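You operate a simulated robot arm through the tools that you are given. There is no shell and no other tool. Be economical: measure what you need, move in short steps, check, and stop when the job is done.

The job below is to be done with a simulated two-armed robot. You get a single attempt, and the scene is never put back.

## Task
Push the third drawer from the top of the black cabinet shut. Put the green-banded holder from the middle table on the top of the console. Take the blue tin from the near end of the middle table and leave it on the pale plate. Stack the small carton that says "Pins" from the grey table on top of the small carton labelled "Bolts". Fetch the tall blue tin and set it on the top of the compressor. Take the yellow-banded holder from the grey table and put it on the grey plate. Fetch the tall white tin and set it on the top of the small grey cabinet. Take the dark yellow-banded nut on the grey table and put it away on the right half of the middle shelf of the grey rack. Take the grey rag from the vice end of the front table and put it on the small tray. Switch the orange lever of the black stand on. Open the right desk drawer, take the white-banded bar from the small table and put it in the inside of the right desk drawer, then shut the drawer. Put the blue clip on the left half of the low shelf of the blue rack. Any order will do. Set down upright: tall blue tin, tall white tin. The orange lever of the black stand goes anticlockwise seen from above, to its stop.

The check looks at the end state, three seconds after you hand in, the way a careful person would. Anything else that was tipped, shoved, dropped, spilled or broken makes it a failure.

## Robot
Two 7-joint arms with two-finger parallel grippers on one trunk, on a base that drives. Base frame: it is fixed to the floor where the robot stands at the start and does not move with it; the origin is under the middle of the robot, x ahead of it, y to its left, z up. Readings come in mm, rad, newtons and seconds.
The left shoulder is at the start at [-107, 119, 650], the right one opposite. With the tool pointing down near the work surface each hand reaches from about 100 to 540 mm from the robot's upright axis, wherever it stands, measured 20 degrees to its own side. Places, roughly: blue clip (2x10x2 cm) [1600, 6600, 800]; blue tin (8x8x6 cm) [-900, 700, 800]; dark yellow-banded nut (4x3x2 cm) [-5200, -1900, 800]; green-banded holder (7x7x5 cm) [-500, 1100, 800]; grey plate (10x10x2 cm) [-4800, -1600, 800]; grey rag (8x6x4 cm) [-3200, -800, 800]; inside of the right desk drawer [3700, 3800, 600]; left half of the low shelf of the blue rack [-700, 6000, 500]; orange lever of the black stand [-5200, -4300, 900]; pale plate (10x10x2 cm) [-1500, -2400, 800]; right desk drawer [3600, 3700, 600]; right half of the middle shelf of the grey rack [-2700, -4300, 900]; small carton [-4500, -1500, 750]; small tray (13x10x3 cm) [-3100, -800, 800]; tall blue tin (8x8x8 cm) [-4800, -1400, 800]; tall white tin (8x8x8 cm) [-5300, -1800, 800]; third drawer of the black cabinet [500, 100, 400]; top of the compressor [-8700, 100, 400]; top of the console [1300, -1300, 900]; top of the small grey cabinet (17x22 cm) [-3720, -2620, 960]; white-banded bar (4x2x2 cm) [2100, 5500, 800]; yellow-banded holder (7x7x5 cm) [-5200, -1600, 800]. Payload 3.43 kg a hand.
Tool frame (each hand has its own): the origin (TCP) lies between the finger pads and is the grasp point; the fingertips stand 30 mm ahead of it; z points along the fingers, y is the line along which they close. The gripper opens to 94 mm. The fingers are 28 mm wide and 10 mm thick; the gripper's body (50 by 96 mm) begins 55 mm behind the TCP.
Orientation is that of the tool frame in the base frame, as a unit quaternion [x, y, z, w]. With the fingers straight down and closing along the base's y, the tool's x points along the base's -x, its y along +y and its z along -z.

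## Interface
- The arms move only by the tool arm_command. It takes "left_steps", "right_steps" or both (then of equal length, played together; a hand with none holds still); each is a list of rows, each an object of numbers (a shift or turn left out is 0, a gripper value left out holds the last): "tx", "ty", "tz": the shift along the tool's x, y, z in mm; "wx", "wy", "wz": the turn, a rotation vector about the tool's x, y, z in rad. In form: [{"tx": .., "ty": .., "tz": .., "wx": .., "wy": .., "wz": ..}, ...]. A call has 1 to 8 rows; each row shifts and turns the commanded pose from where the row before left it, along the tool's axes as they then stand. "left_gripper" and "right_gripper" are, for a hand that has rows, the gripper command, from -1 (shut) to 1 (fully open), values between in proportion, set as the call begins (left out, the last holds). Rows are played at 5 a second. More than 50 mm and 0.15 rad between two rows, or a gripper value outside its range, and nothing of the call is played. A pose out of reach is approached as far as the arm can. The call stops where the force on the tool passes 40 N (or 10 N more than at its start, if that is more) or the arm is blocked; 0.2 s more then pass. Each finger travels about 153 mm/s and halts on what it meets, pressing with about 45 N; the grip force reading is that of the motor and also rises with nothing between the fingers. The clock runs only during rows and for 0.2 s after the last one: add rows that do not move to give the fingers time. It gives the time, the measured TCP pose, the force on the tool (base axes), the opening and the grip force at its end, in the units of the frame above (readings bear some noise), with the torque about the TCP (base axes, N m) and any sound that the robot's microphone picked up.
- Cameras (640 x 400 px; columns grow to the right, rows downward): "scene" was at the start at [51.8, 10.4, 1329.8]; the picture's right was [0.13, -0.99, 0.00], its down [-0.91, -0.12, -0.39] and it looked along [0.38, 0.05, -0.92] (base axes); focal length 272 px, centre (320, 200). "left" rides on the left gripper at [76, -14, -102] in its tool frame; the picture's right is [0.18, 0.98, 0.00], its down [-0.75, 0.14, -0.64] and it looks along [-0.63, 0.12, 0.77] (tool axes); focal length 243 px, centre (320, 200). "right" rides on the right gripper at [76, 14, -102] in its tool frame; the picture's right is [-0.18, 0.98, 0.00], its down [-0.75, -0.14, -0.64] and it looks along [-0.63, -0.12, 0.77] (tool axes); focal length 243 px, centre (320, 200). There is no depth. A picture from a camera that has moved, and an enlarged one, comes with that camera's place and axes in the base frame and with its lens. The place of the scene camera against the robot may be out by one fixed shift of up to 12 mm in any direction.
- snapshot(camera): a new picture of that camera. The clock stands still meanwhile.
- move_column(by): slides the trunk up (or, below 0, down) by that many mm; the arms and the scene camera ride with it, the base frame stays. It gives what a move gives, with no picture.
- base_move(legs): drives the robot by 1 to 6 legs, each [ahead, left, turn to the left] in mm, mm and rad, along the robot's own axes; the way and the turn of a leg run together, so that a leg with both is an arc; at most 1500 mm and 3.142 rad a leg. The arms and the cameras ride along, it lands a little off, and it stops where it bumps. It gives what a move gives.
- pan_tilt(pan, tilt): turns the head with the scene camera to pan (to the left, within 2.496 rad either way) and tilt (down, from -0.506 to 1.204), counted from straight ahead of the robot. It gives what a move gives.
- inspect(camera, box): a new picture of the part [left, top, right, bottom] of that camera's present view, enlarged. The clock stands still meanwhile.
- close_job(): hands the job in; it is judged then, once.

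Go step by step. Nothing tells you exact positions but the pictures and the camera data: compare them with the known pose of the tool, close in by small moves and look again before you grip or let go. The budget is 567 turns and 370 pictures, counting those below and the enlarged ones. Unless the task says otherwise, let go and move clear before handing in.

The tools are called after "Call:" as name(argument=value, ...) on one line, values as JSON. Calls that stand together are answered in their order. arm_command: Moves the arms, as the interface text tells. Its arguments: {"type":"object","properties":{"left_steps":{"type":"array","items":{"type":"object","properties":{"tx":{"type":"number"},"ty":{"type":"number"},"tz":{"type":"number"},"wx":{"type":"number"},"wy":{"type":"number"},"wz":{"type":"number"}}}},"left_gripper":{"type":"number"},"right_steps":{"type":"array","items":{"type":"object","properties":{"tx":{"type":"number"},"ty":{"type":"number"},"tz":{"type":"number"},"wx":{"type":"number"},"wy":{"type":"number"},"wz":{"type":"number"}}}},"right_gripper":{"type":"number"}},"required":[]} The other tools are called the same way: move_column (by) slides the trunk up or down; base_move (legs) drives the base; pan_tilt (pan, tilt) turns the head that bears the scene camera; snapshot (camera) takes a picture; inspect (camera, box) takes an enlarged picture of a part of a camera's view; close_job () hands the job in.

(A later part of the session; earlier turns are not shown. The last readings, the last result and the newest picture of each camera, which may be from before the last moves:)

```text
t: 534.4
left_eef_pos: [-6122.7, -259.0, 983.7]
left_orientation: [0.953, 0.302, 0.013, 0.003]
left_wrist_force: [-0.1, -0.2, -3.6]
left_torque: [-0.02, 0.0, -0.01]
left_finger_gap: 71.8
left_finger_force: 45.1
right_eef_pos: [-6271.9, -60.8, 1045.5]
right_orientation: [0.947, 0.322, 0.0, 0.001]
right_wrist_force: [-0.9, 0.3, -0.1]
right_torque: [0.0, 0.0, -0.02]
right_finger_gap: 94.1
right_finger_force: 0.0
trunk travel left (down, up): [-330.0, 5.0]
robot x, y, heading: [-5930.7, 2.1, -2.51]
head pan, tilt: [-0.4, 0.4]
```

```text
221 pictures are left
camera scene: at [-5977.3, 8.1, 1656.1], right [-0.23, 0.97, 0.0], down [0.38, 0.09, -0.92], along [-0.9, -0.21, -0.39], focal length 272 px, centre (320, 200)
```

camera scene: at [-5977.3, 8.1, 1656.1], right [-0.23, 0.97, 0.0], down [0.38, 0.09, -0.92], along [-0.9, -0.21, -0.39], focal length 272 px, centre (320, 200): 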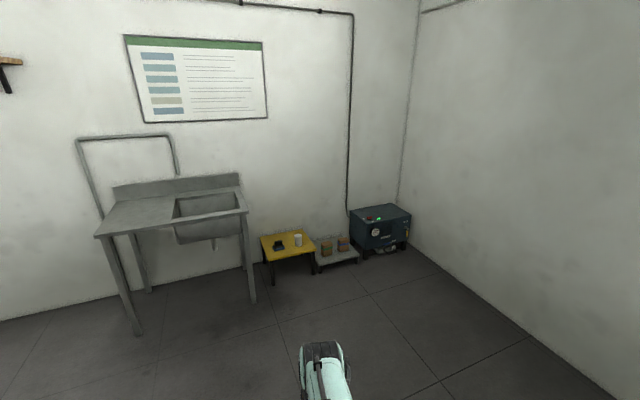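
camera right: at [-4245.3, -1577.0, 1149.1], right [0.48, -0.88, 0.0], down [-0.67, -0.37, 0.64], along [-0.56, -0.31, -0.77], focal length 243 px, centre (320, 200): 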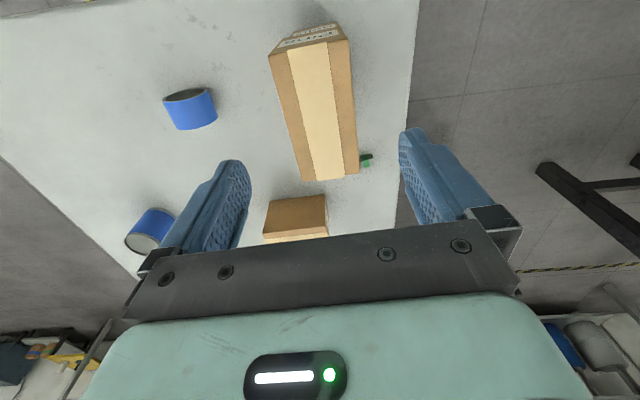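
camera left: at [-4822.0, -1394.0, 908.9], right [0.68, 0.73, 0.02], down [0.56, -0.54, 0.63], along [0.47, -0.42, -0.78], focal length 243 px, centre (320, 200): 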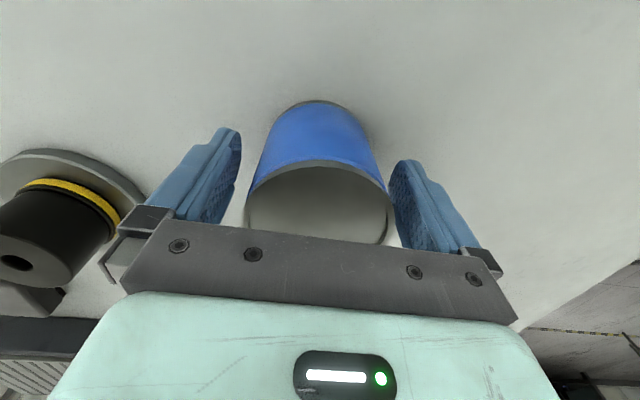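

The compressor stands in the corner. I strafe toward it and drive closer.

Call:
base_move(legs=[[0, -800, 0.005], [0, -740, 0], [1300, 0, 0]])

Call:
pan_tilt(pan=0, tilt=0.8)

Call:
snapshot(camera="scene")

```text
t: 554.8
left_eef_pos: [-8107.7, 169.3, 982.1]
left_orientation: [0.949, 0.314, 0.013, 0.004]
left_wrist_force: [-0.2, -0.7, -2.9]
left_torque: [0.02, 0.0, -0.02]
left_finger_gap: 71.7
left_finger_force: 45.0
right_eef_pos: [-8259.3, 364.0, 1044.5]
right_orientation: [0.943, 0.333, -0.001, 0.002]
right_wrist_force: [0.0, 0.6, 0.0]
right_torque: [0.0, 0.0, -0.02]
right_finger_gap: 93.9
right_finger_force: 0.1
trunk travel left (down, up): [-330.0, 5.0]
robot x, y, heading: [-7919.9, 431.6, -2.484]
head pan, tilt: [-0.4, 0.4]
```

```text
t: 555.7
left_eef_pos: [-8106.5, 169.3, 982.9]
left_orientation: [0.949, 0.314, 0.014, 0.004]
left_wrist_force: [0.2, -0.2, -3.8]
left_torque: [0.01, -0.02, 0.02]
left_finger_gap: 71.7
left_finger_force: 44.3
right_eef_pos: [-8259.3, 363.4, 1044.6]
right_orientation: [0.943, 0.333, 0.0, 0.0]
right_wrist_force: [0.3, 0.1, 0.1]
right_torque: [0.02, -0.01, -0.01]
right_finger_gap: 93.9
right_finger_force: 0.0
trunk travel left (down, up): [-330.0, 5.0]
robot x, y, heading: [-7920.9, 431.5, -2.482]
head pan, tilt: [0.0, 0.799]
```

```text
220 pictures are left
camera scene: at [-7941.1, 414.2, 1621.1], right [-0.61, 0.79, 0.0], down [0.57, 0.44, -0.7], along [-0.55, -0.42, -0.72], focal length 272 px, centre (320, 200)
```

scene: 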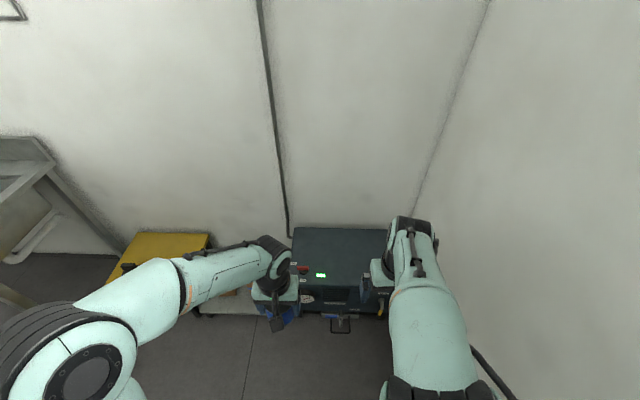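

Call:
inspect(camera="scene", box=[240, 200, 440, 350])

```text
2.67 times, centred on (340, 275) of scene
camera zoom: at [-7941.1, 414.2, 1621.1], right [-0.61, 0.79, 0.0], down [0.57, 0.44, -0.7], along [-0.55, -0.42, -0.72], focal length 724 px, centre (267, 0)
```

zoom: 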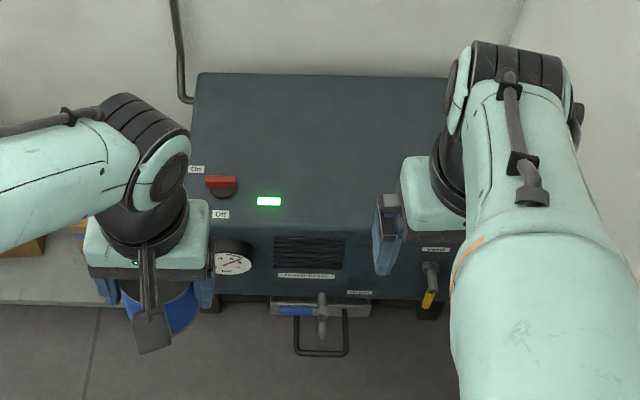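

The compressor's top is free right-of-centre behind the switch and light. I lower the trunk, then move up to it.

Call:
move_column(by=-290)

Call:
base_move(legs=[[0, -80, -0.02], [240, 0, 0]])

Call:
snapshot(camera="scene")

Call:
snapshot(camera="left")

```text
t: 558.6
left_eef_pos: [-8106.2, 170.1, 692.6]
left_orientation: [0.95, 0.313, 0.012, 0.004]
left_wrist_force: [0.1, -0.7, -3.4]
left_torque: [0.01, 0.01, -0.02]
left_finger_gap: 71.4
left_finger_force: 45.2
right_eef_pos: [-8259.6, 363.5, 755.5]
right_orientation: [0.943, 0.333, -0.002, 0.001]
right_wrist_force: [0.5, 0.5, -0.3]
right_torque: [0.02, 0.0, 0.04]
right_finger_gap: 93.9
right_finger_force: 0.0
trunk travel left (down, up): [-40.0, 295.0]
robot x, y, heading: [-7921.0, 432.1, -2.484]
head pan, tilt: [0.0, 0.799]
```

```text
t: 561.3
left_eef_pos: [-8354.1, 95.7, 693.2]
left_orientation: [0.953, 0.303, 0.013, 0.004]
left_wrist_force: [-0.7, 0.3, -3.3]
left_torque: [0.02, -0.03, 0.04]
left_finger_gap: 71.5
left_finger_force: 45.1
right_eef_pos: [-8503.2, 292.4, 755.9]
right_orientation: [0.946, 0.324, -0.001, 0.001]
right_wrist_force: [-1.0, 0.0, 0.4]
right_torque: [-0.04, -0.01, 0.01]
right_finger_gap: 93.7
right_finger_force: 0.0
trunk travel left (down, up): [-40.0, 295.0]
robot x, y, heading: [-8159.1, 354.2, -2.509]
head pan, tilt: [0.0, 0.799]
```

```text
218 pictures are left
camera scene: at [-8217.8, 311.0, 1318.2], right [-0.59, 0.8, 0.0], down [0.58, 0.43, -0.7], along [-0.56, -0.41, -0.72], focal length 272 px, centre (320, 200)
```

scene: 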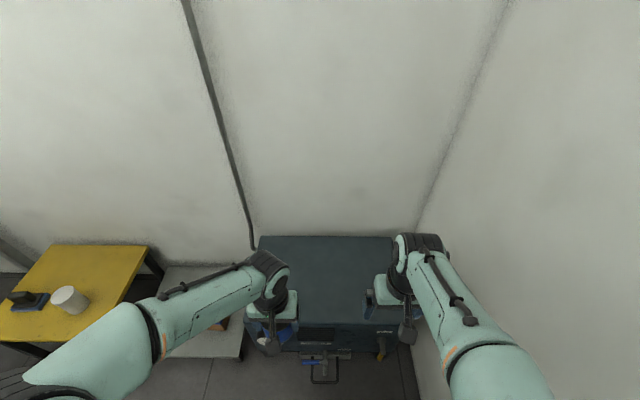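

```text
217 pictures are left
camera left: at [-8302.1, 149.9, 797.4], right [0.72, -0.69, 0.02], down [-0.55, -0.55, 0.63], along [-0.42, -0.46, -0.78], focal length 243 px, centre (320, 200)
```

left: 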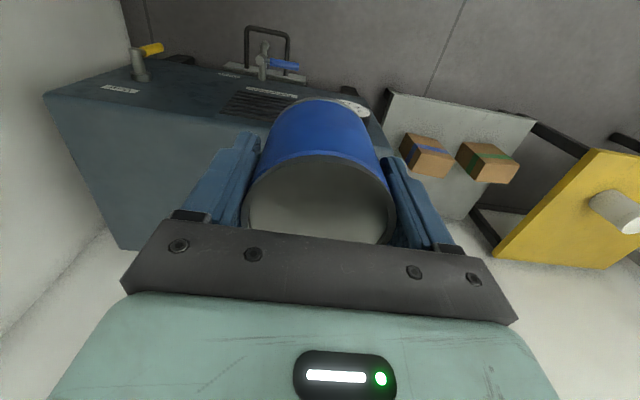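

Call:
arm_command(left_steps=[{"tx": -35, "ty": -20}, {"tx": -35, "ty": -20}, {"tx": -35, "ty": -20}, {"tx": -35, "ty": -20}, {"tx": -35, "ty": -20}, {"tx": -33, "ty": -20}])

Call:
arm_command(left_steps=[{"tz": 40}, {"tz": 40}, {"tz": 40}])

Call:
snapshot(camera="left")

Call:
snapshot(camera="scene")

```text
t: 562.7
left_eef_pos: [-8581.6, 77.2, 683.3]
left_orientation: [0.953, 0.303, 0.015, 0.004]
left_wrist_force: [0.3, 0.4, -2.2]
left_torque: [0.0, -0.01, -0.02]
left_finger_gap: 71.7
left_finger_force: 45.0
left hand out of reach, approached as far as the arm can: row 6
right_eef_pos: [-8501.9, 292.3, 754.7]
right_orientation: [0.946, 0.324, -0.001, 0.001]
right_wrist_force: [-0.7, 0.4, 0.0]
right_torque: [-0.01, 0.02, -0.03]
right_finger_gap: 94.1
right_finger_force: 0.0
trunk travel left (down, up): [-40.0, 295.0]
robot x, y, heading: [-8162.0, 357.4, -2.508]
head pan, tilt: [0.0, 0.799]
```

```text
t: 563.5
left_eef_pos: [-8578.9, 80.4, 563.7]
left_orientation: [0.953, 0.304, 0.013, 0.005]
left_wrist_force: [-0.6, 0.0, -2.9]
left_torque: [0.03, -0.01, -0.01]
left_finger_gap: 71.6
left_finger_force: 45.5
right_eef_pos: [-8502.5, 292.8, 755.5]
right_orientation: [0.946, 0.324, 0.0, 0.001]
right_wrist_force: [-0.9, 0.2, 0.7]
right_torque: [-0.01, -0.01, -0.04]
right_finger_gap: 93.8
right_finger_force: 0.1
trunk travel left (down, up): [-40.0, 295.0]
robot x, y, heading: [-8164.1, 353.7, -2.509]
head pan, tilt: [0.0, 0.799]
```

```text
216 pictures are left
camera left: at [-8527.3, 135.5, 669.0], right [0.72, -0.69, 0.02], down [-0.55, -0.55, 0.63], along [-0.42, -0.46, -0.78], focal length 243 px, centre (320, 200)
```

left: 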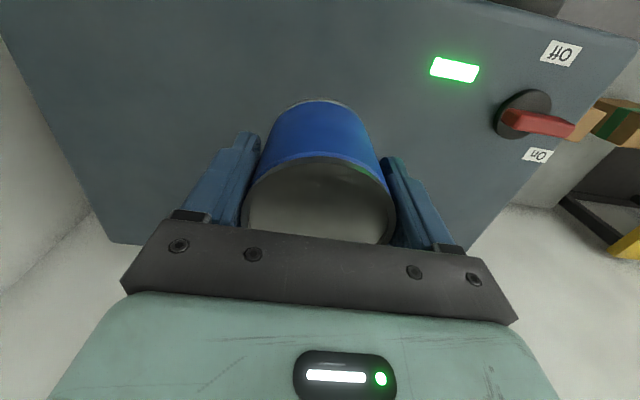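

```text
215 pictures are left
camera scene: at [-8217.6, 311.2, 1318.2], right [-0.59, 0.8, 0.0], down [0.58, 0.43, -0.7], along [-0.56, -0.41, -0.72], focal length 272 px, centre (320, 200)
```

scene: 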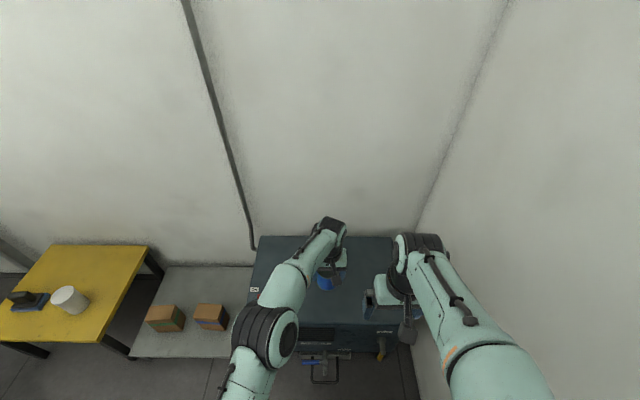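

Clear, flat spot. I lower to contact.

Call:
arm_command(left_steps=[{"tz": 30}, {"tz": 30}, {"tz": 10}, {"tz": 8}, {"tz": 6}, {"tz": 6}, {"tz": 5}, {"tz": 5}])

Call:
arm_command(left_steps=[{"tz": 4}, {"tz": 4}, {"tz": 4}, {"tz": 4}, {"tz": 4}, {"tz": 4}, {"tz": 4}, {"tz": 4}])

```text
t: 565.3
left_eef_pos: [-8578.3, 76.5, 468.6]
left_orientation: [0.952, 0.304, 0.008, 0.004]
left_wrist_force: [-4.9, -1.7, 32.0]
left_torque: [0.96, 0.85, 0.15]
left_finger_gap: 70.5
left_finger_force: 45.2
right_eef_pos: [-8501.9, 292.5, 755.7]
right_orientation: [0.946, 0.324, -0.002, 0.002]
right_wrist_force: [0.5, 0.0, 0.6]
right_torque: [0.01, 0.02, 0.02]
right_finger_gap: 93.8
right_finger_force: 0.0
trunk travel left (down, up): [-40.0, 295.0]
robot x, y, heading: [-8162.8, 350.9, -2.509]
head pan, tilt: [0.0, 0.799]
```

```text
t: 566.1
left_eef_pos: [-8577.9, 74.9, 461.7]
left_orientation: [0.953, 0.304, 0.009, 0.003]
left_wrist_force: [10.1, 2.4, 11.1]
left_torque: [0.46, 0.14, -0.31]
left_finger_gap: 69.9
left_finger_force: 45.4
right_eef_pos: [-8502.5, 292.8, 755.7]
right_orientation: [0.946, 0.324, -0.002, 0.001]
right_wrist_force: [0.5, -0.1, 0.6]
right_torque: [0.02, 0.04, 0.04]
right_finger_gap: 93.8
right_finger_force: 0.0
trunk travel left (down, up): [-40.0, 295.0]
robot x, y, heading: [-8161.7, 353.0, -2.51]
head pan, tilt: [0.0, 0.799]
stopped in row 3 (left hand): the force on the tool passed its limit at 46 N (the readings are from after the stop); the commanded pose is now the measured one
```

Call:
arm_command(left_gripper=1, left_steps=[{"tz": -2}, {}, {}, {"tz": -25}, {"tz": -40}, {"tz": -40}, {"tz": -30}])

Call:
snapshot(camera="left")

```text
t: 567.7
left_eef_pos: [-8582.9, 74.5, 597.7]
left_orientation: [0.952, 0.305, 0.009, 0.004]
left_wrist_force: [0.6, 0.4, 0.2]
left_torque: [-0.02, 0.03, -0.02]
left_finger_gap: 94.1
left_finger_force: 0.0
right_eef_pos: [-8503.0, 291.9, 755.2]
right_orientation: [0.946, 0.324, -0.001, 0.001]
right_wrist_force: [-0.8, 0.6, -0.2]
right_torque: [-0.02, 0.02, 0.03]
right_finger_gap: 93.9
right_finger_force: 0.1
trunk travel left (down, up): [-40.0, 295.0]
robot x, y, heading: [-8163.3, 358.6, -2.508]
head pan, tilt: [0.0, 0.799]
```

```text
214 pictures are left
camera left: at [-8530.4, 130.4, 701.6], right [0.72, -0.69, 0.02], down [-0.54, -0.55, 0.63], along [-0.43, -0.46, -0.77], focal length 243 px, centre (320, 200)
```

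left: 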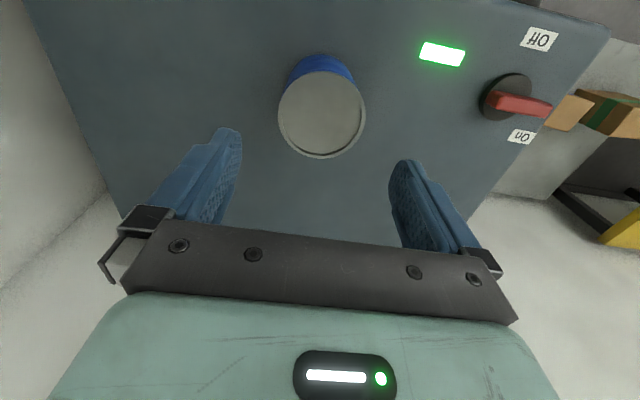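

The blue tin stands on the compressor. Now the far side of the room: I retract, raise the trunk, and drive back along the open floor.

Call:
arm_command(left_gripper=-1, right_gripper=-1, left_steps=[{"tx": 40, "ty": 20, "tz": -20}, {"tx": 40, "ty": 20}, {"tx": 40, "ty": 20}, {"tx": 40, "ty": 20}, {"tx": 40, "ty": 20}], right_steps=[{}, {}, {}, {}, {}])

Call:
base_move(legs=[[-1400, 0, 0], [0, 0, 1.571], [0, 0, 1.571], [800, -800, 0], [0, -1400, 0]])

Call:
move_column(by=280)

Call:
pan_tilt(pan=0, tilt=0.4)

Call:
snapshot(camera="scene")

```text
t: 568.9
left_eef_pos: [-8357.5, 108.4, 621.8]
left_orientation: [0.952, 0.306, 0.008, 0.004]
left_wrist_force: [-0.1, 0.4, 0.3]
left_torque: [0.04, -0.01, 0.03]
left_finger_gap: 0.0
left_finger_force: 33.5
right_eef_pos: [-8502.9, 293.0, 755.4]
right_orientation: [0.946, 0.323, -0.001, 0.001]
right_wrist_force: [-0.3, -0.2, -0.3]
right_torque: [0.04, -0.02, -0.01]
right_finger_gap: 0.1
right_finger_force: 33.5
trunk travel left (down, up): [-40.0, 295.0]
robot x, y, heading: [-8161.4, 356.3, -2.507]
head pan, tilt: [0.0, 0.799]
```

```text
t: 602.5
left_eef_pos: [-4917.5, 115.8, 620.9]
left_orientation: [-0.305, 0.952, 0.004, -0.009]
left_wrist_force: [0.3, -0.3, -0.3]
left_torque: [0.02, 0.05, -0.02]
left_finger_gap: 0.4
left_finger_force: 33.5
right_eef_pos: [-4774.2, -68.9, 755.6]
right_orientation: [-0.323, 0.946, 0.001, 0.001]
right_wrist_force: [-1.0, -0.2, 0.4]
right_torque: [0.0, -0.01, 0.0]
right_finger_gap: 0.0
right_finger_force: 33.2
trunk travel left (down, up): [-40.0, 295.0]
robot x, y, heading: [-5113.9, -130.3, 0.629]
head pan, tilt: [0.0, 0.799]
```

```text
t: 605.4
left_eef_pos: [-4919.1, 113.6, 900.9]
left_orientation: [-0.304, 0.953, 0.004, -0.01]
left_wrist_force: [-0.2, -0.5, 0.4]
left_torque: [0.02, -0.03, 0.01]
left_finger_gap: 0.0
left_finger_force: 32.8
right_eef_pos: [-4773.7, -70.8, 1035.0]
right_orientation: [-0.323, 0.946, 0.001, 0.002]
right_wrist_force: [-0.3, 0.1, 0.0]
right_torque: [-0.02, 0.01, -0.02]
right_finger_gap: 0.1
right_finger_force: 33.0
trunk travel left (down, up): [-320.0, 15.0]
robot x, y, heading: [-5115.2, -132.6, 0.628]
head pan, tilt: [0.0, 0.799]
```

```text
t: 606.2
left_eef_pos: [-4918.4, 115.1, 900.3]
left_orientation: [-0.304, 0.953, 0.004, -0.01]
left_wrist_force: [0.0, 0.1, 0.1]
left_torque: [-0.03, -0.01, 0.0]
left_finger_gap: 0.0
left_finger_force: 32.9
right_eef_pos: [-4775.2, -69.1, 1035.6]
right_orientation: [-0.323, 0.946, 0.002, 0.001]
right_wrist_force: [0.2, -0.7, 0.3]
right_torque: [0.0, 0.05, 0.02]
right_finger_gap: 0.2
right_finger_force: 33.1
trunk travel left (down, up): [-320.0, 15.0]
robot x, y, heading: [-5112.1, -132.8, 0.63]
head pan, tilt: [0.0, 0.4]
```

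```text
213 pictures are left
camera scene: at [-5066.9, -100.4, 1646.5], right [0.59, -0.81, 0.0], down [-0.31, -0.23, -0.92], along [0.74, 0.55, -0.39], focal length 272 px, centre (320, 200)
```

scene: 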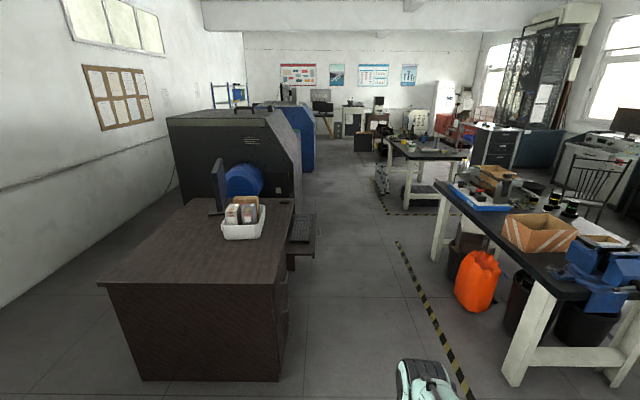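

The corridor ahead is clear. I shift right to its centre and drive along it.

Call:
base_move(legs=[[0, -380, 0.008], [1400, 0, 0], [1400, 0, 0], [1400, 0, 0]])

Call:
snapshot(camera="scene")

Call:
pan_tilt(pan=0.9, tilt=0.35)

Call:
snapshot(camera="scene")

```text
t: 629.8
left_eef_pos: [-1365.0, 2357.2, 900.3]
left_orientation: [-0.305, 0.952, 0.003, -0.009]
left_wrist_force: [-0.5, -0.6, 0.0]
left_torque: [0.0, 0.0, -0.02]
left_finger_gap: 0.0
left_finger_force: 32.5
right_eef_pos: [-1220.8, 2174.9, 1034.6]
right_orientation: [-0.323, 0.947, 0.001, 0.001]
right_wrist_force: [-0.2, -0.7, -0.3]
right_torque: [0.04, 0.01, -0.03]
right_finger_gap: 0.1
right_finger_force: 33.0
trunk travel left (down, up): [-320.0, 15.0]
robot x, y, heading: [-1561.7, 2111.1, 0.632]
head pan, tilt: [0.0, 0.4]
```

```text
212 pictures are left
camera scene: at [-1513.0, 2142.1, 1646.5], right [0.59, -0.81, 0.0], down [-0.31, -0.23, -0.92], along [0.74, 0.55, -0.39], focal length 272 px, centre (320, 200)
```

scene: 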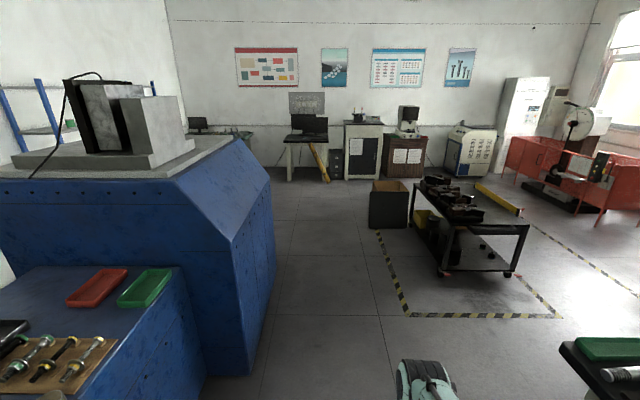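

```text
t: 631.0
left_eef_pos: [-1364.2, 2356.8, 901.5]
left_orientation: [-0.306, 0.952, 0.003, -0.009]
left_wrist_force: [0.3, 0.3, 0.6]
left_torque: [-0.02, 0.0, 0.03]
left_finger_gap: 0.1
left_finger_force: 33.3
right_eef_pos: [-1220.2, 2174.0, 1035.8]
right_orientation: [-0.323, 0.946, 0.001, 0.001]
right_wrist_force: [-0.4, -0.2, 0.3]
right_torque: [0.02, 0.03, -0.01]
right_finger_gap: 0.0
right_finger_force: 33.3
trunk travel left (down, up): [-320.0, 15.0]
robot x, y, heading: [-1560.0, 2109.6, 0.639]
head pan, tilt: [0.901, 0.351]
```

```text
211 pictures are left
camera scene: at [-1584.1, 2180.2, 1651.1], right [1.0, -0.04, 0.0], down [-0.01, -0.34, -0.94], along [0.03, 0.94, -0.34], focal length 272 px, centre (320, 200)
```

scene: 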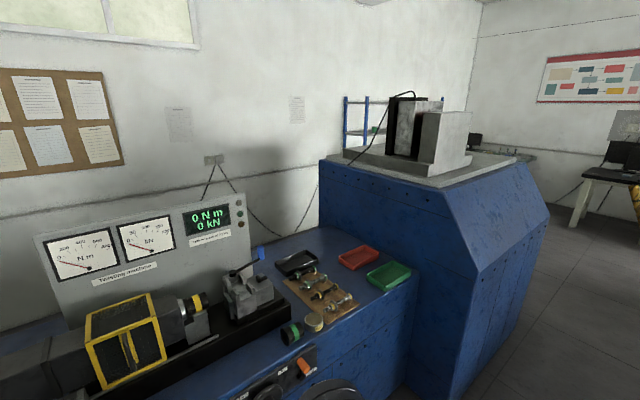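

Past the lathe now. I go on toward the far-end benches.

Call:
base_move(legs=[[1400, -30, 0], [1300, 0, 0]])

Call:
pan_tilt(pan=0.45, tilt=0.4)

Call:
snapshot(camera="scene")

Call:
pan_tilt(pan=-0.5, tilt=0.4)

Call:
snapshot(camera="scene")

```text
t: 643.9
left_eef_pos: [771.5, 3911.8, 900.5]
left_orientation: [-0.306, 0.952, 0.003, -0.009]
left_wrist_force: [-0.3, 1.1, -0.2]
left_torque: [-0.01, -0.01, -0.02]
left_finger_gap: 0.0
left_finger_force: 32.8
right_eef_pos: [916.3, 3727.7, 1035.2]
right_orientation: [-0.325, 0.946, 0.001, 0.001]
right_wrist_force: [-0.7, 0.7, 0.0]
right_torque: [0.01, 0.0, -0.04]
right_finger_gap: 0.0
right_finger_force: 32.7
trunk travel left (down, up): [-320.0, 15.0]
robot x, y, heading: [578.2, 3663.4, 0.641]
head pan, tilt: [0.901, 0.351]
```

```text
t: 644.8
left_eef_pos: [771.4, 3911.8, 901.2]
left_orientation: [-0.305, 0.952, 0.003, -0.01]
left_wrist_force: [-0.1, -0.1, 0.6]
left_torque: [-0.02, 0.02, 0.02]
left_finger_gap: 0.0
left_finger_force: 32.8
right_eef_pos: [915.9, 3728.7, 1035.9]
right_orientation: [-0.325, 0.946, 0.002, 0.002]
right_wrist_force: [0.5, 0.5, -1.1]
right_torque: [0.02, -0.03, 0.0]
right_finger_gap: 0.0
right_finger_force: 33.2
trunk travel left (down, up): [-320.0, 15.0]
robot x, y, heading: [576.0, 3664.8, 0.637]
head pan, tilt: [0.45, 0.4]
```

```text
210 pictures are left
camera scene: at [592.9, 3723.2, 1646.5], right [0.89, -0.46, 0.0], down [-0.18, -0.34, -0.92], along [0.43, 0.82, -0.39], focal length 272 px, centre (320, 200)
```

scene: 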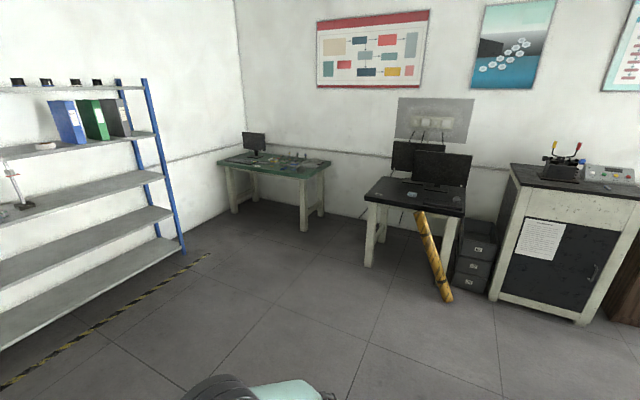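

```text
t: 646.0
left_eef_pos: [772.4, 3911.2, 900.8]
left_orientation: [-0.305, 0.952, 0.003, -0.01]
left_wrist_force: [-0.2, -0.4, 0.8]
left_torque: [0.0, -0.02, 0.01]
left_finger_gap: 0.2
left_finger_force: 32.7
right_eef_pos: [915.6, 3729.4, 1034.7]
right_orientation: [-0.325, 0.946, 0.001, 0.0]
right_wrist_force: [0.7, -0.5, -0.5]
right_torque: [-0.03, 0.0, 0.0]
right_finger_gap: 0.0
right_finger_force: 33.5
trunk travel left (down, up): [-320.0, 15.0]
robot x, y, heading: [575.7, 3669.2, 0.64]
head pan, tilt: [-0.499, 0.4]
```

```text
209 pictures are left
camera scene: at [641.8, 3654.0, 1646.5], right [0.14, -0.99, 0.0], down [-0.39, -0.05, -0.92], along [0.91, 0.13, -0.39], focal length 272 px, centre (320, 200)
```

scene: 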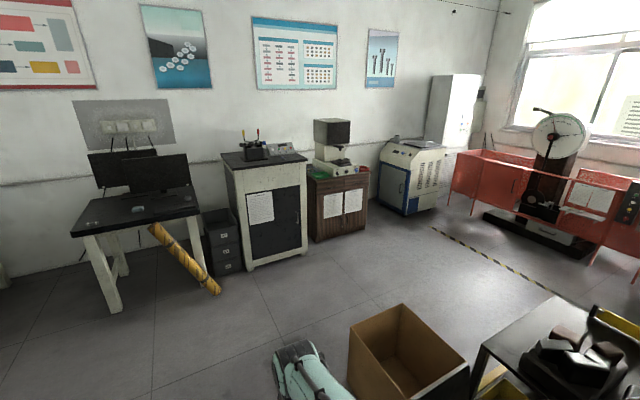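

I see the blue rack, the green bench with the clip, and the small laptop table. First to the clip: I strafe left and drive to the green bench.

Call:
base_move(legs=[[0, 800, 0], [0, 780, 0], [1000, 0, 0], [950, 0, 0]])

Call:
pan_tilt(pan=0.1, tilt=0.7)

Call:
snapshot(camera="scene")

```text
t: 669.8
left_eef_pos: [1378.9, 6354.9, 900.2]
left_orientation: [-0.307, 0.952, 0.004, -0.01]
left_wrist_force: [0.4, 0.1, 0.2]
left_torque: [0.03, 0.01, 0.01]
left_finger_gap: 0.2
left_finger_force: 33.0
right_eef_pos: [1525.1, 6172.1, 1035.8]
right_orientation: [-0.326, 0.945, 0.001, 0.001]
right_wrist_force: [-0.7, 0.3, 0.4]
right_torque: [0.0, 0.0, -0.02]
right_finger_gap: 0.2
right_finger_force: 33.2
trunk travel left (down, up): [-320.0, 15.0]
robot x, y, heading: [1189.1, 6109.7, 0.643]
head pan, tilt: [-0.499, 0.4]
```

```text
t: 670.8
left_eef_pos: [1380.8, 6355.3, 900.7]
left_orientation: [-0.307, 0.952, 0.003, -0.009]
left_wrist_force: [0.2, -0.6, -0.2]
left_torque: [-0.01, 0.02, 0.01]
left_finger_gap: 0.0
left_finger_force: 32.8
right_eef_pos: [1525.9, 6172.7, 1036.3]
right_orientation: [-0.327, 0.945, 0.002, -0.001]
right_wrist_force: [0.2, 0.4, -0.9]
right_torque: [0.01, 0.02, -0.02]
right_finger_gap: 0.0
right_finger_force: 33.0
trunk travel left (down, up): [-320.0, 15.0]
robot x, y, heading: [1188.8, 6103.9, 0.638]
head pan, tilt: [0.099, 0.7]
```

```text
208 pictures are left
camera scene: at [1222.3, 6141.0, 1619.7], right [0.67, -0.74, 0.0], down [-0.48, -0.43, -0.77], along [0.57, 0.52, -0.64], focal length 272 px, centre (320, 200)
```

scene: 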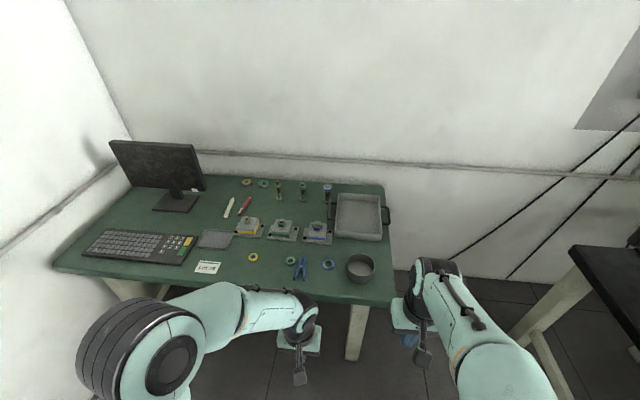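

The blue clip lies near the bench's front edge. I raise the left hand and move forward.

Call:
arm_command(left_gripper=0.3, left_steps=[{"tz": -40}, {"tz": -40}, {"tx": 20}])

Call:
base_move(legs=[[270, 0, 0]])

Call:
snapshot(camera="left")

```text
t: 671.6
left_eef_pos: [1366.0, 6342.6, 981.4]
left_orientation: [-0.307, 0.952, 0.003, -0.009]
left_wrist_force: [-0.6, -0.2, -0.5]
left_torque: [0.01, 0.0, 0.0]
left_finger_gap: 60.9
left_finger_force: 0.1
right_eef_pos: [1524.9, 6172.9, 1035.3]
right_orientation: [-0.327, 0.945, 0.002, 0.001]
right_wrist_force: [-0.1, 0.1, -0.5]
right_torque: [0.02, 0.06, -0.03]
right_finger_gap: 0.1
right_finger_force: 33.0
trunk travel left (down, up): [-320.0, 15.0]
robot x, y, heading: [1182.4, 6106.8, 0.645]
head pan, tilt: [0.099, 0.7]
```

```text
t: 673.5
left_eef_pos: [1577.4, 6502.1, 981.8]
left_orientation: [-0.308, 0.951, 0.003, -0.009]
left_wrist_force: [-0.6, -0.3, -0.7]
left_torque: [0.02, 0.0, -0.02]
left_finger_gap: 61.3
left_finger_force: 0.1
right_eef_pos: [1738.4, 6332.3, 1035.6]
right_orientation: [-0.327, 0.945, 0.001, 0.001]
right_wrist_force: [-1.2, 0.4, 0.3]
right_torque: [-0.02, -0.01, 0.0]
right_finger_gap: 0.0
right_finger_force: 33.2
trunk travel left (down, up): [-320.0, 15.0]
robot x, y, heading: [1403.0, 6268.3, 0.64]
head pan, tilt: [0.099, 0.7]
```

```text
207 pictures are left
camera left: at [1527.0, 6445.8, 1086.3], right [-0.73, 0.69, 0.02], down [0.54, 0.56, 0.63], along [0.43, 0.47, -0.77], focal length 243 px, centre (320, 200)
```

left: 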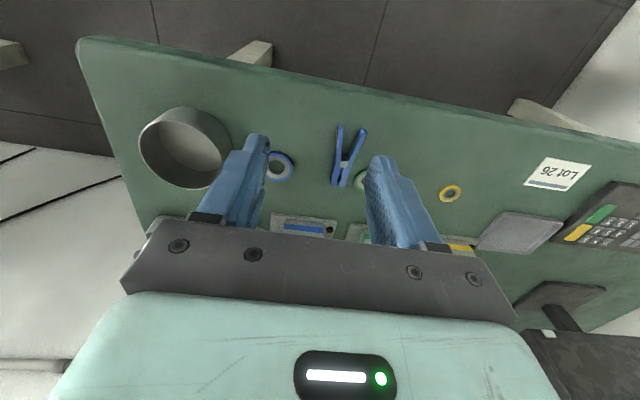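

Call:
arm_command(left_steps=[{"tx": -43, "ty": 18}, {"tx": -43, "ty": 18}, {"ty": 19}, {"tz": 40}, {"tz": 35}])

Call:
snapshot(camera="left")

```text
t: 674.7
left_eef_pos: [1613.3, 6597.5, 905.4]
left_orientation: [-0.309, 0.951, 0.004, -0.008]
left_wrist_force: [0.2, 0.0, -1.0]
left_torque: [0.0, -0.02, -0.01]
left_finger_gap: 61.2
left_finger_force: 0.1
right_eef_pos: [1738.6, 6332.4, 1036.0]
right_orientation: [-0.327, 0.945, 0.001, 0.001]
right_wrist_force: [0.1, 0.6, 0.2]
right_torque: [0.02, -0.02, 0.0]
right_finger_gap: 0.2
right_finger_force: 32.4
trunk travel left (down, up): [-320.0, 15.0]
robot x, y, heading: [1398.3, 6270.4, 0.645]
head pan, tilt: [0.099, 0.7]
```

```text
206 pictures are left
camera left: at [1562.7, 6540.0, 1009.9], right [-0.73, 0.69, 0.01], down [0.54, 0.56, 0.63], along [0.43, 0.47, -0.77], focal length 243 px, centre (320, 200)
```

left: 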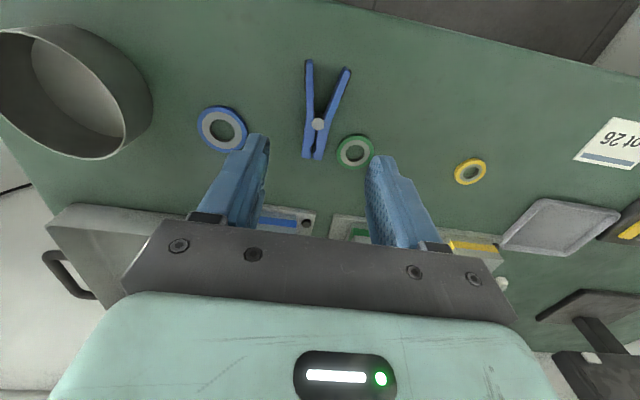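

Call:
arm_command(left_gripper=-0.02, left_steps=[{"tz": 30}, {"tz": 30}, {"tz": 14}])

Call:
snapshot(camera="left")

```text
t: 675.5
left_eef_pos: [1611.8, 6598.5, 832.8]
left_orientation: [-0.308, 0.951, 0.003, -0.009]
left_wrist_force: [0.9, -0.3, -0.7]
left_torque: [0.02, 0.0, -0.03]
left_finger_gap: 46.2
left_finger_force: 0.1
right_eef_pos: [1739.1, 6331.2, 1035.3]
right_orientation: [-0.327, 0.945, 0.002, 0.0]
right_wrist_force: [-0.2, 0.5, -0.3]
right_torque: [0.01, 0.02, 0.02]
right_finger_gap: 0.0
right_finger_force: 33.2
trunk travel left (down, up): [-320.0, 15.0]
robot x, y, heading: [1399.9, 6266.9, 0.643]
head pan, tilt: [0.099, 0.7]
```

```text
205 pictures are left
camera left: at [1561.4, 6541.4, 937.1], right [-0.73, 0.69, 0.02], down [0.54, 0.56, 0.63], along [0.43, 0.47, -0.77], focal length 243 px, centre (320, 200)
```

left: 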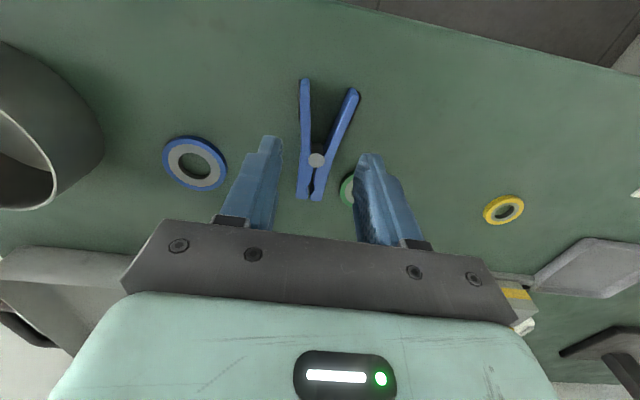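

Call:
arm_command(left_steps=[{"tx": 5}, {"tz": 5}, {"tz": 3}, {"tz": 3}, {"tz": 3}, {"tz": 3}, {"tz": 3}])

```text
t: 677.1
left_eef_pos: [1607.9, 6595.7, 813.7]
left_orientation: [-0.308, 0.951, 0.004, -0.009]
left_wrist_force: [0.1, 0.1, -1.0]
left_torque: [0.01, 0.01, -0.02]
left_finger_gap: 45.9
left_finger_force: 0.0
right_eef_pos: [1737.7, 6331.5, 1036.1]
right_orientation: [-0.328, 0.945, 0.001, 0.0]
right_wrist_force: [-0.5, -0.4, 1.1]
right_torque: [-0.02, -0.02, 0.0]
right_finger_gap: 0.0
right_finger_force: 33.1
trunk travel left (down, up): [-320.0, 15.0]
robot x, y, heading: [1398.8, 6265.4, 0.642]
head pan, tilt: [0.099, 0.7]
```

Call:
arm_command(left_steps=[{"tz": 3}, {"tz": 3}, {"tz": 3}, {"tz": 3}, {"tz": 3}, {"tz": 3}, {"tz": 3}, {"tz": 3}])

Call:
snapshot(camera="left")

```text
t: 678.9
left_eef_pos: [1608.0, 6594.2, 788.1]
left_orientation: [-0.31, 0.951, 0.003, -0.01]
left_wrist_force: [-0.5, -0.1, 0.2]
left_torque: [0.01, 0.01, -0.03]
left_finger_gap: 46.0
left_finger_force: 0.0
right_eef_pos: [1738.6, 6330.8, 1034.9]
right_orientation: [-0.327, 0.945, 0.001, 0.0]
right_wrist_force: [1.5, 0.4, 0.6]
right_torque: [0.0, 0.0, -0.04]
right_finger_gap: 0.1
right_finger_force: 32.8
trunk travel left (down, up): [-320.0, 15.0]
robot x, y, heading: [1398.6, 6270.6, 0.64]
head pan, tilt: [0.099, 0.7]
```

```text
204 pictures are left
camera left: at [1556.7, 6538.1, 892.5], right [-0.73, 0.69, 0.01], down [0.54, 0.56, 0.63], along [0.43, 0.47, -0.77], focal length 243 px, centre (320, 200)
```

left: 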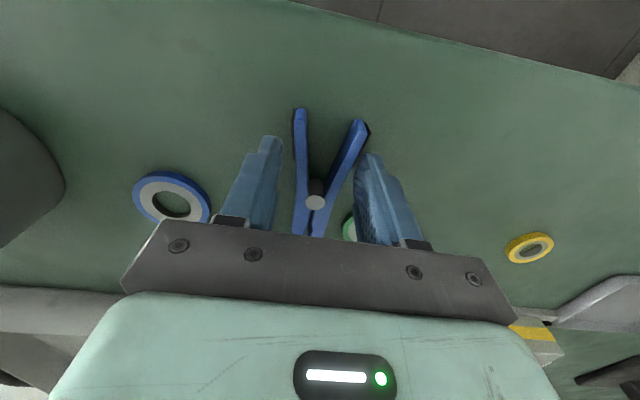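

Call:
arm_command(left_steps=[{"tz": 3}, {"tz": 3}, {"tz": 3}, {"tz": 3}, {"tz": 3}])

```text
t: 680.0
left_eef_pos: [1607.8, 6593.4, 779.1]
left_orientation: [-0.307, 0.952, 0.003, -0.006]
left_wrist_force: [-8.9, -3.5, 23.9]
left_torque: [-0.46, -0.36, -0.09]
left_finger_gap: 44.6
left_finger_force: 0.0
right_eef_pos: [1736.4, 6331.5, 1036.1]
right_orientation: [-0.327, 0.945, 0.001, 0.002]
right_wrist_force: [-0.3, -0.1, 0.3]
right_torque: [0.01, -0.01, 0.0]
right_finger_gap: 0.0
right_finger_force: 33.0
trunk travel left (down, up): [-320.0, 15.0]
robot x, y, heading: [1400.4, 6266.2, 0.647]
head pan, tilt: [0.099, 0.7]
stopped in row 5 (left hand): the force on the tool passed its limit at 46 N (the readings are from after the stop); the commanded pose is now the measured one
```

Call:
arm_command(left_steps=[{"tz": -4}])

Call:
arm_command(left_gripper=-1, left_steps=[{}, {}, {}])

Call:
arm_command(left_steps=[{"tz": -20}, {"tz": -35}, {"tz": -40}, {"tz": -40}])

Call:
snapshot(camera="left")

```text
t: 680.4
left_eef_pos: [1607.7, 6594.4, 782.8]
left_orientation: [-0.308, 0.951, 0.004, -0.007]
left_wrist_force: [-0.4, 0.1, 0.1]
left_torque: [0.03, 0.0, 0.03]
left_finger_gap: 46.1
left_finger_force: 0.1
right_eef_pos: [1737.9, 6332.6, 1035.7]
right_orientation: [-0.327, 0.945, 0.001, 0.002]
right_wrist_force: [0.4, -0.2, 0.4]
right_torque: [-0.02, 0.01, -0.04]
right_finger_gap: 0.0
right_finger_force: 33.3
trunk travel left (down, up): [-320.0, 15.0]
robot x, y, heading: [1402.9, 6265.8, 0.642]
head pan, tilt: [0.099, 0.7]
```

```text
t: 681.1
left_eef_pos: [1609.8, 6595.2, 781.8]
left_orientation: [-0.308, 0.951, 0.003, -0.006]
left_wrist_force: [-0.4, -0.3, 0.2]
left_torque: [0.02, -0.02, -0.01]
left_finger_gap: 20.8
left_finger_force: 45.0
right_eef_pos: [1736.9, 6332.2, 1036.0]
right_orientation: [-0.327, 0.945, 0.001, 0.0]
right_wrist_force: [-0.3, -0.7, 0.1]
right_torque: [0.01, 0.0, 0.03]
right_finger_gap: 0.1
right_finger_force: 32.9
trunk travel left (down, up): [-320.0, 15.0]
robot x, y, heading: [1395.8, 6266.1, 0.644]
head pan, tilt: [0.099, 0.7]
```

```text
t: 682.1
left_eef_pos: [1612.4, 6596.1, 918.1]
left_orientation: [-0.307, 0.952, 0.003, -0.008]
left_wrist_force: [-0.2, 0.2, -0.3]
left_torque: [-0.02, 0.0, -0.03]
left_finger_gap: 20.7
left_finger_force: 45.6
right_eef_pos: [1737.3, 6332.4, 1035.8]
right_orientation: [-0.328, 0.945, 0.001, 0.001]
right_wrist_force: [0.9, -0.4, -0.2]
right_torque: [0.01, -0.02, 0.02]
right_finger_gap: 0.1
right_finger_force: 33.0
trunk travel left (down, up): [-320.0, 15.0]
robot x, y, heading: [1398.8, 6269.7, 0.643]
head pan, tilt: [0.099, 0.7]
```

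```text
203 pictures are left
camera left: at [1560.3, 6538.8, 1021.6], right [-0.72, 0.69, 0.01], down [0.54, 0.55, 0.63], along [0.43, 0.47, -0.77], focal length 243 px, centre (320, 200)
```

left: 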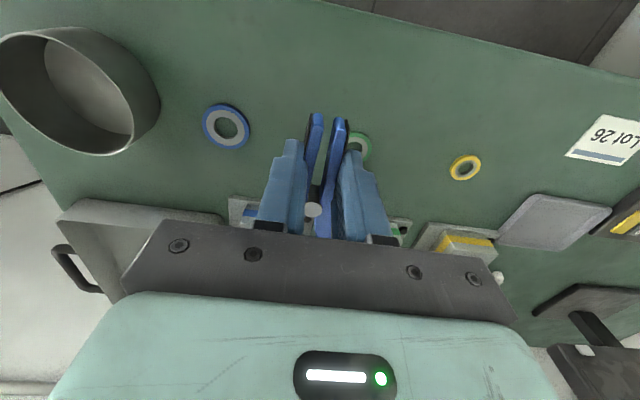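

Clip is held. I retract, back away, turn to face the blue rack and lower the trunk.

Call:
arm_command(left_steps=[{"tz": -40}, {"tx": 40}, {"tx": 40}, {"tx": 40}])

Call:
base_move(legs=[[-900, 0, -0.004], [-790, 0, 0], [0, 0, 1.571], [250, 0, 0]])

Call:
move_column(by=-250)

Call:
pan_tilt(pan=0, tilt=0.6)

Call:
snapshot(camera="scene")

```text
t: 683.1
left_eef_pos: [1514.4, 6524.8, 959.8]
left_orientation: [-0.307, 0.952, 0.004, -0.006]
left_wrist_force: [0.0, 0.1, 0.2]
left_torque: [0.01, -0.02, -0.03]
left_finger_gap: 20.7
left_finger_force: 45.1
right_eef_pos: [1737.5, 6332.8, 1036.2]
right_orientation: [-0.327, 0.945, 0.001, 0.001]
right_wrist_force: [0.3, 0.3, 0.6]
right_torque: [0.02, 0.03, -0.04]
right_finger_gap: 0.0
right_finger_force: 33.1
trunk travel left (down, up): [-320.0, 15.0]
robot x, y, heading: [1397.5, 6264.1, 0.641]
head pan, tilt: [0.099, 0.7]
```

```text
t: 697.1
left_eef_pos: [-385.0, 5554.6, 959.2]
left_orientation: [0.895, -0.445, 0.003, 0.008]
left_wrist_force: [0.2, 0.7, -0.2]
left_torque: [0.01, 0.0, -0.02]
left_finger_gap: 20.6
left_finger_force: 44.6
right_eef_pos: [-196.2, 5781.0, 1035.1]
right_orientation: [0.905, -0.426, -0.001, 0.001]
right_wrist_force: [0.1, 0.9, 0.0]
right_torque: [0.01, 0.04, -0.02]
right_finger_gap: 0.0
right_finger_force: 33.3
trunk travel left (down, up): [-320.0, 15.0]
robot x, y, heading: [-121.5, 5443.5, 2.238]
head pan, tilt: [0.099, 0.7]
```

```text
t: 699.7
left_eef_pos: [-385.2, 5554.0, 708.7]
left_orientation: [0.896, -0.445, 0.002, 0.007]
left_wrist_force: [0.6, -0.1, 0.1]
left_torque: [0.0, 0.02, 0.03]
left_finger_gap: 20.6
left_finger_force: 45.5
right_eef_pos: [-196.5, 5781.2, 785.8]
right_orientation: [0.905, -0.425, -0.002, 0.001]
right_wrist_force: [-1.0, -0.6, -0.4]
right_torque: [0.0, 0.01, -0.04]
right_finger_gap: 0.0
right_finger_force: 33.3
trunk travel left (down, up): [-70.0, 265.0]
robot x, y, heading: [-122.4, 5444.8, 2.242]
head pan, tilt: [0.099, 0.7]
```

```text
t: 700.3
left_eef_pos: [-384.4, 5555.1, 710.0]
left_orientation: [0.896, -0.444, 0.002, 0.007]
left_wrist_force: [-0.1, -0.1, -0.3]
left_torque: [-0.03, -0.01, 0.01]
left_finger_gap: 20.6
left_finger_force: 44.8
right_eef_pos: [-196.4, 5781.4, 785.3]
right_orientation: [0.905, -0.426, -0.001, 0.001]
right_wrist_force: [0.1, -0.4, 0.3]
right_torque: [0.0, -0.01, -0.02]
right_finger_gap: 0.0
right_finger_force: 32.9
trunk travel left (down, up): [-70.0, 265.0]
robot x, y, heading: [-121.6, 5440.4, 2.239]
head pan, tilt: [0.0, 0.6]
```

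```text
202 pictures are left
camera scene: at [-160.9, 5506.1, 1367.2], right [0.79, 0.62, 0.0], down [0.35, -0.44, -0.82], along [-0.51, 0.65, -0.57], focal length 272 px, centre (320, 200)
```

scene: 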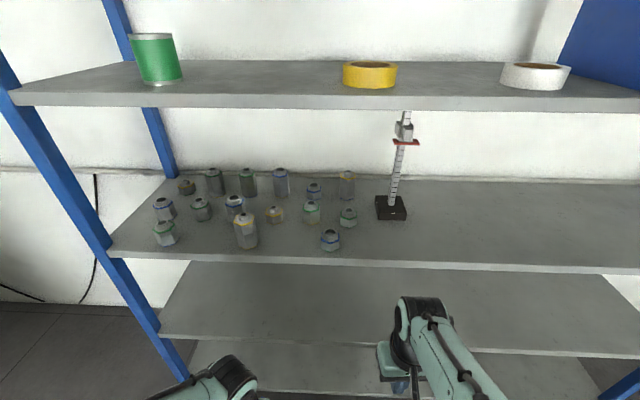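

The low shelf (z≈500) is empty. I lower the trunk, pitch the left hand slightly forward, lower it, then move in.

Call:
move_column(by=-60)

Call:
arm_command(left_steps=[{"wy": -0.15}, {"wy": -0.15}, {"tx": 7.4, "tz": 23.9}, {"tx": 7.4, "tz": 23.9}, {"tx": 7.4, "tz": 23.9}])

Call:
base_move(legs=[[190, 0, -0.03]])

Call:
snapshot(camera="left")

Call:
snapshot(camera="scene")

```text
t: 701.3
left_eef_pos: [-383.7, 5554.3, 648.0]
left_orientation: [0.896, -0.444, 0.003, 0.007]
left_wrist_force: [-0.2, 0.5, 0.1]
left_torque: [-0.02, 0.0, 0.06]
left_finger_gap: 20.7
left_finger_force: 45.0
right_eef_pos: [-195.7, 5781.0, 727.3]
right_orientation: [0.905, -0.426, -0.002, 0.0]
right_wrist_force: [-0.2, -0.5, 0.4]
right_torque: [0.05, 0.01, 0.0]
right_finger_gap: 0.1
right_finger_force: 32.9
trunk travel left (down, up): [-10.0, 325.0]
robot x, y, heading: [-123.5, 5442.7, 2.241]
head pan, tilt: [0.0, 0.6]
```

```text
t: 702.5
left_eef_pos: [-383.4, 5554.2, 572.7]
left_orientation: [0.886, -0.44, -0.132, -0.06]
left_wrist_force: [0.1, -0.5, -0.4]
left_torque: [-0.01, -0.02, 0.0]
left_finger_gap: 20.6
left_finger_force: 45.3
right_eef_pos: [-196.8, 5781.0, 725.8]
right_orientation: [0.905, -0.426, -0.001, 0.0]
right_wrist_force: [0.2, 0.1, 0.0]
right_torque: [0.02, 0.03, -0.02]
right_finger_gap: 0.0
right_finger_force: 33.0
trunk travel left (down, up): [-10.0, 325.0]
robot x, y, heading: [-120.1, 5445.9, 2.239]
head pan, tilt: [0.0, 0.6]
```

```text
t: 704.1
left_eef_pos: [-495.1, 5710.0, 573.8]
left_orientation: [0.88, -0.454, -0.13, -0.06]
left_wrist_force: [-0.6, -0.4, 0.5]
left_torque: [-0.01, 0.0, -0.02]
left_finger_gap: 20.5
left_finger_force: 44.4
right_eef_pos: [-300.3, 5932.4, 726.0]
right_orientation: [0.898, -0.44, -0.001, 0.0]
right_wrist_force: [-0.7, 0.6, -0.5]
right_torque: [0.0, 0.02, -0.01]
right_finger_gap: 0.0
right_finger_force: 32.7
trunk travel left (down, up): [-10.0, 325.0]
robot x, y, heading: [-234.8, 5591.9, 2.208]
head pan, tilt: [0.0, 0.6]
```

```text
201 pictures are left
camera left: at [-422.5, 5635.9, 650.7], right [-0.7, -0.72, -0.04], down [-0.42, 0.36, 0.83], along [-0.58, 0.6, -0.55], focal length 243 px, centre (320, 200)
```

left: 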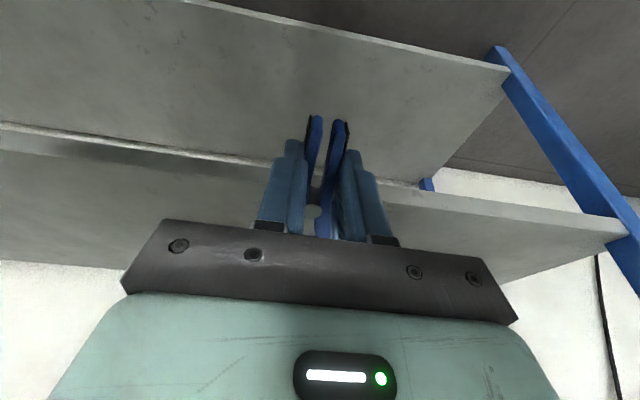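

```text
200 pictures are left
camera scene: at [-283.4, 5670.5, 1308.5], right [0.8, 0.6, 0.0], down [0.34, -0.45, -0.82], along [-0.49, 0.66, -0.57], focal length 272 px, centre (320, 200)
```

scene: 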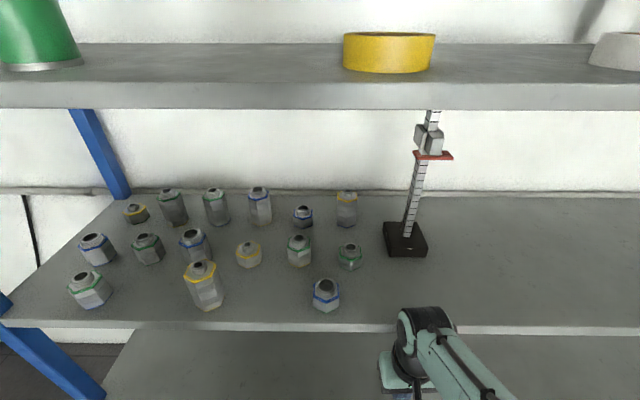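

The low shelf's front edge is about 75 mm ahead of the hand and 70 mm below. I move in 165 mm.

Call:
arm_command(left_steps=[{"tx": -31.5, "tz": 9.8}, {"tx": -31.5, "tz": 9.8}, {"tx": -31.5, "tz": 9.8}, {"tx": -31.5, "tz": 9.8}, {"tx": -31.5, "tz": 9.8}])

Call:
snapshot(camera="left")

```text
t: 705.3
left_eef_pos: [-592.8, 5847.7, 571.5]
left_orientation: [0.879, -0.455, -0.13, -0.062]
left_wrist_force: [-0.7, -0.5, -0.1]
left_torque: [0.0, 0.01, 0.0]
left_finger_gap: 20.5
left_finger_force: 45.1
right_eef_pos: [-301.0, 5932.6, 725.9]
right_orientation: [0.899, -0.438, -0.001, 0.0]
right_wrist_force: [0.9, 0.4, 0.6]
right_torque: [0.01, 0.02, 0.0]
right_finger_gap: 0.0
right_finger_force: 33.5
trunk travel left (down, up): [-10.0, 325.0]
robot x, y, heading: [-238.0, 5593.5, 2.206]
head pan, tilt: [0.0, 0.6]
```

```text
199 pictures are left
camera left: at [-520.3, 5771.9, 648.2], right [-0.7, -0.71, -0.04], down [-0.42, 0.36, 0.83], along [-0.58, 0.6, -0.55], focal length 243 px, centre (320, 200)
```

left: 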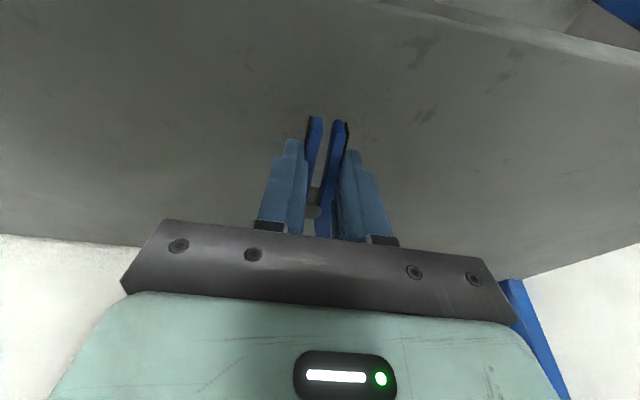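

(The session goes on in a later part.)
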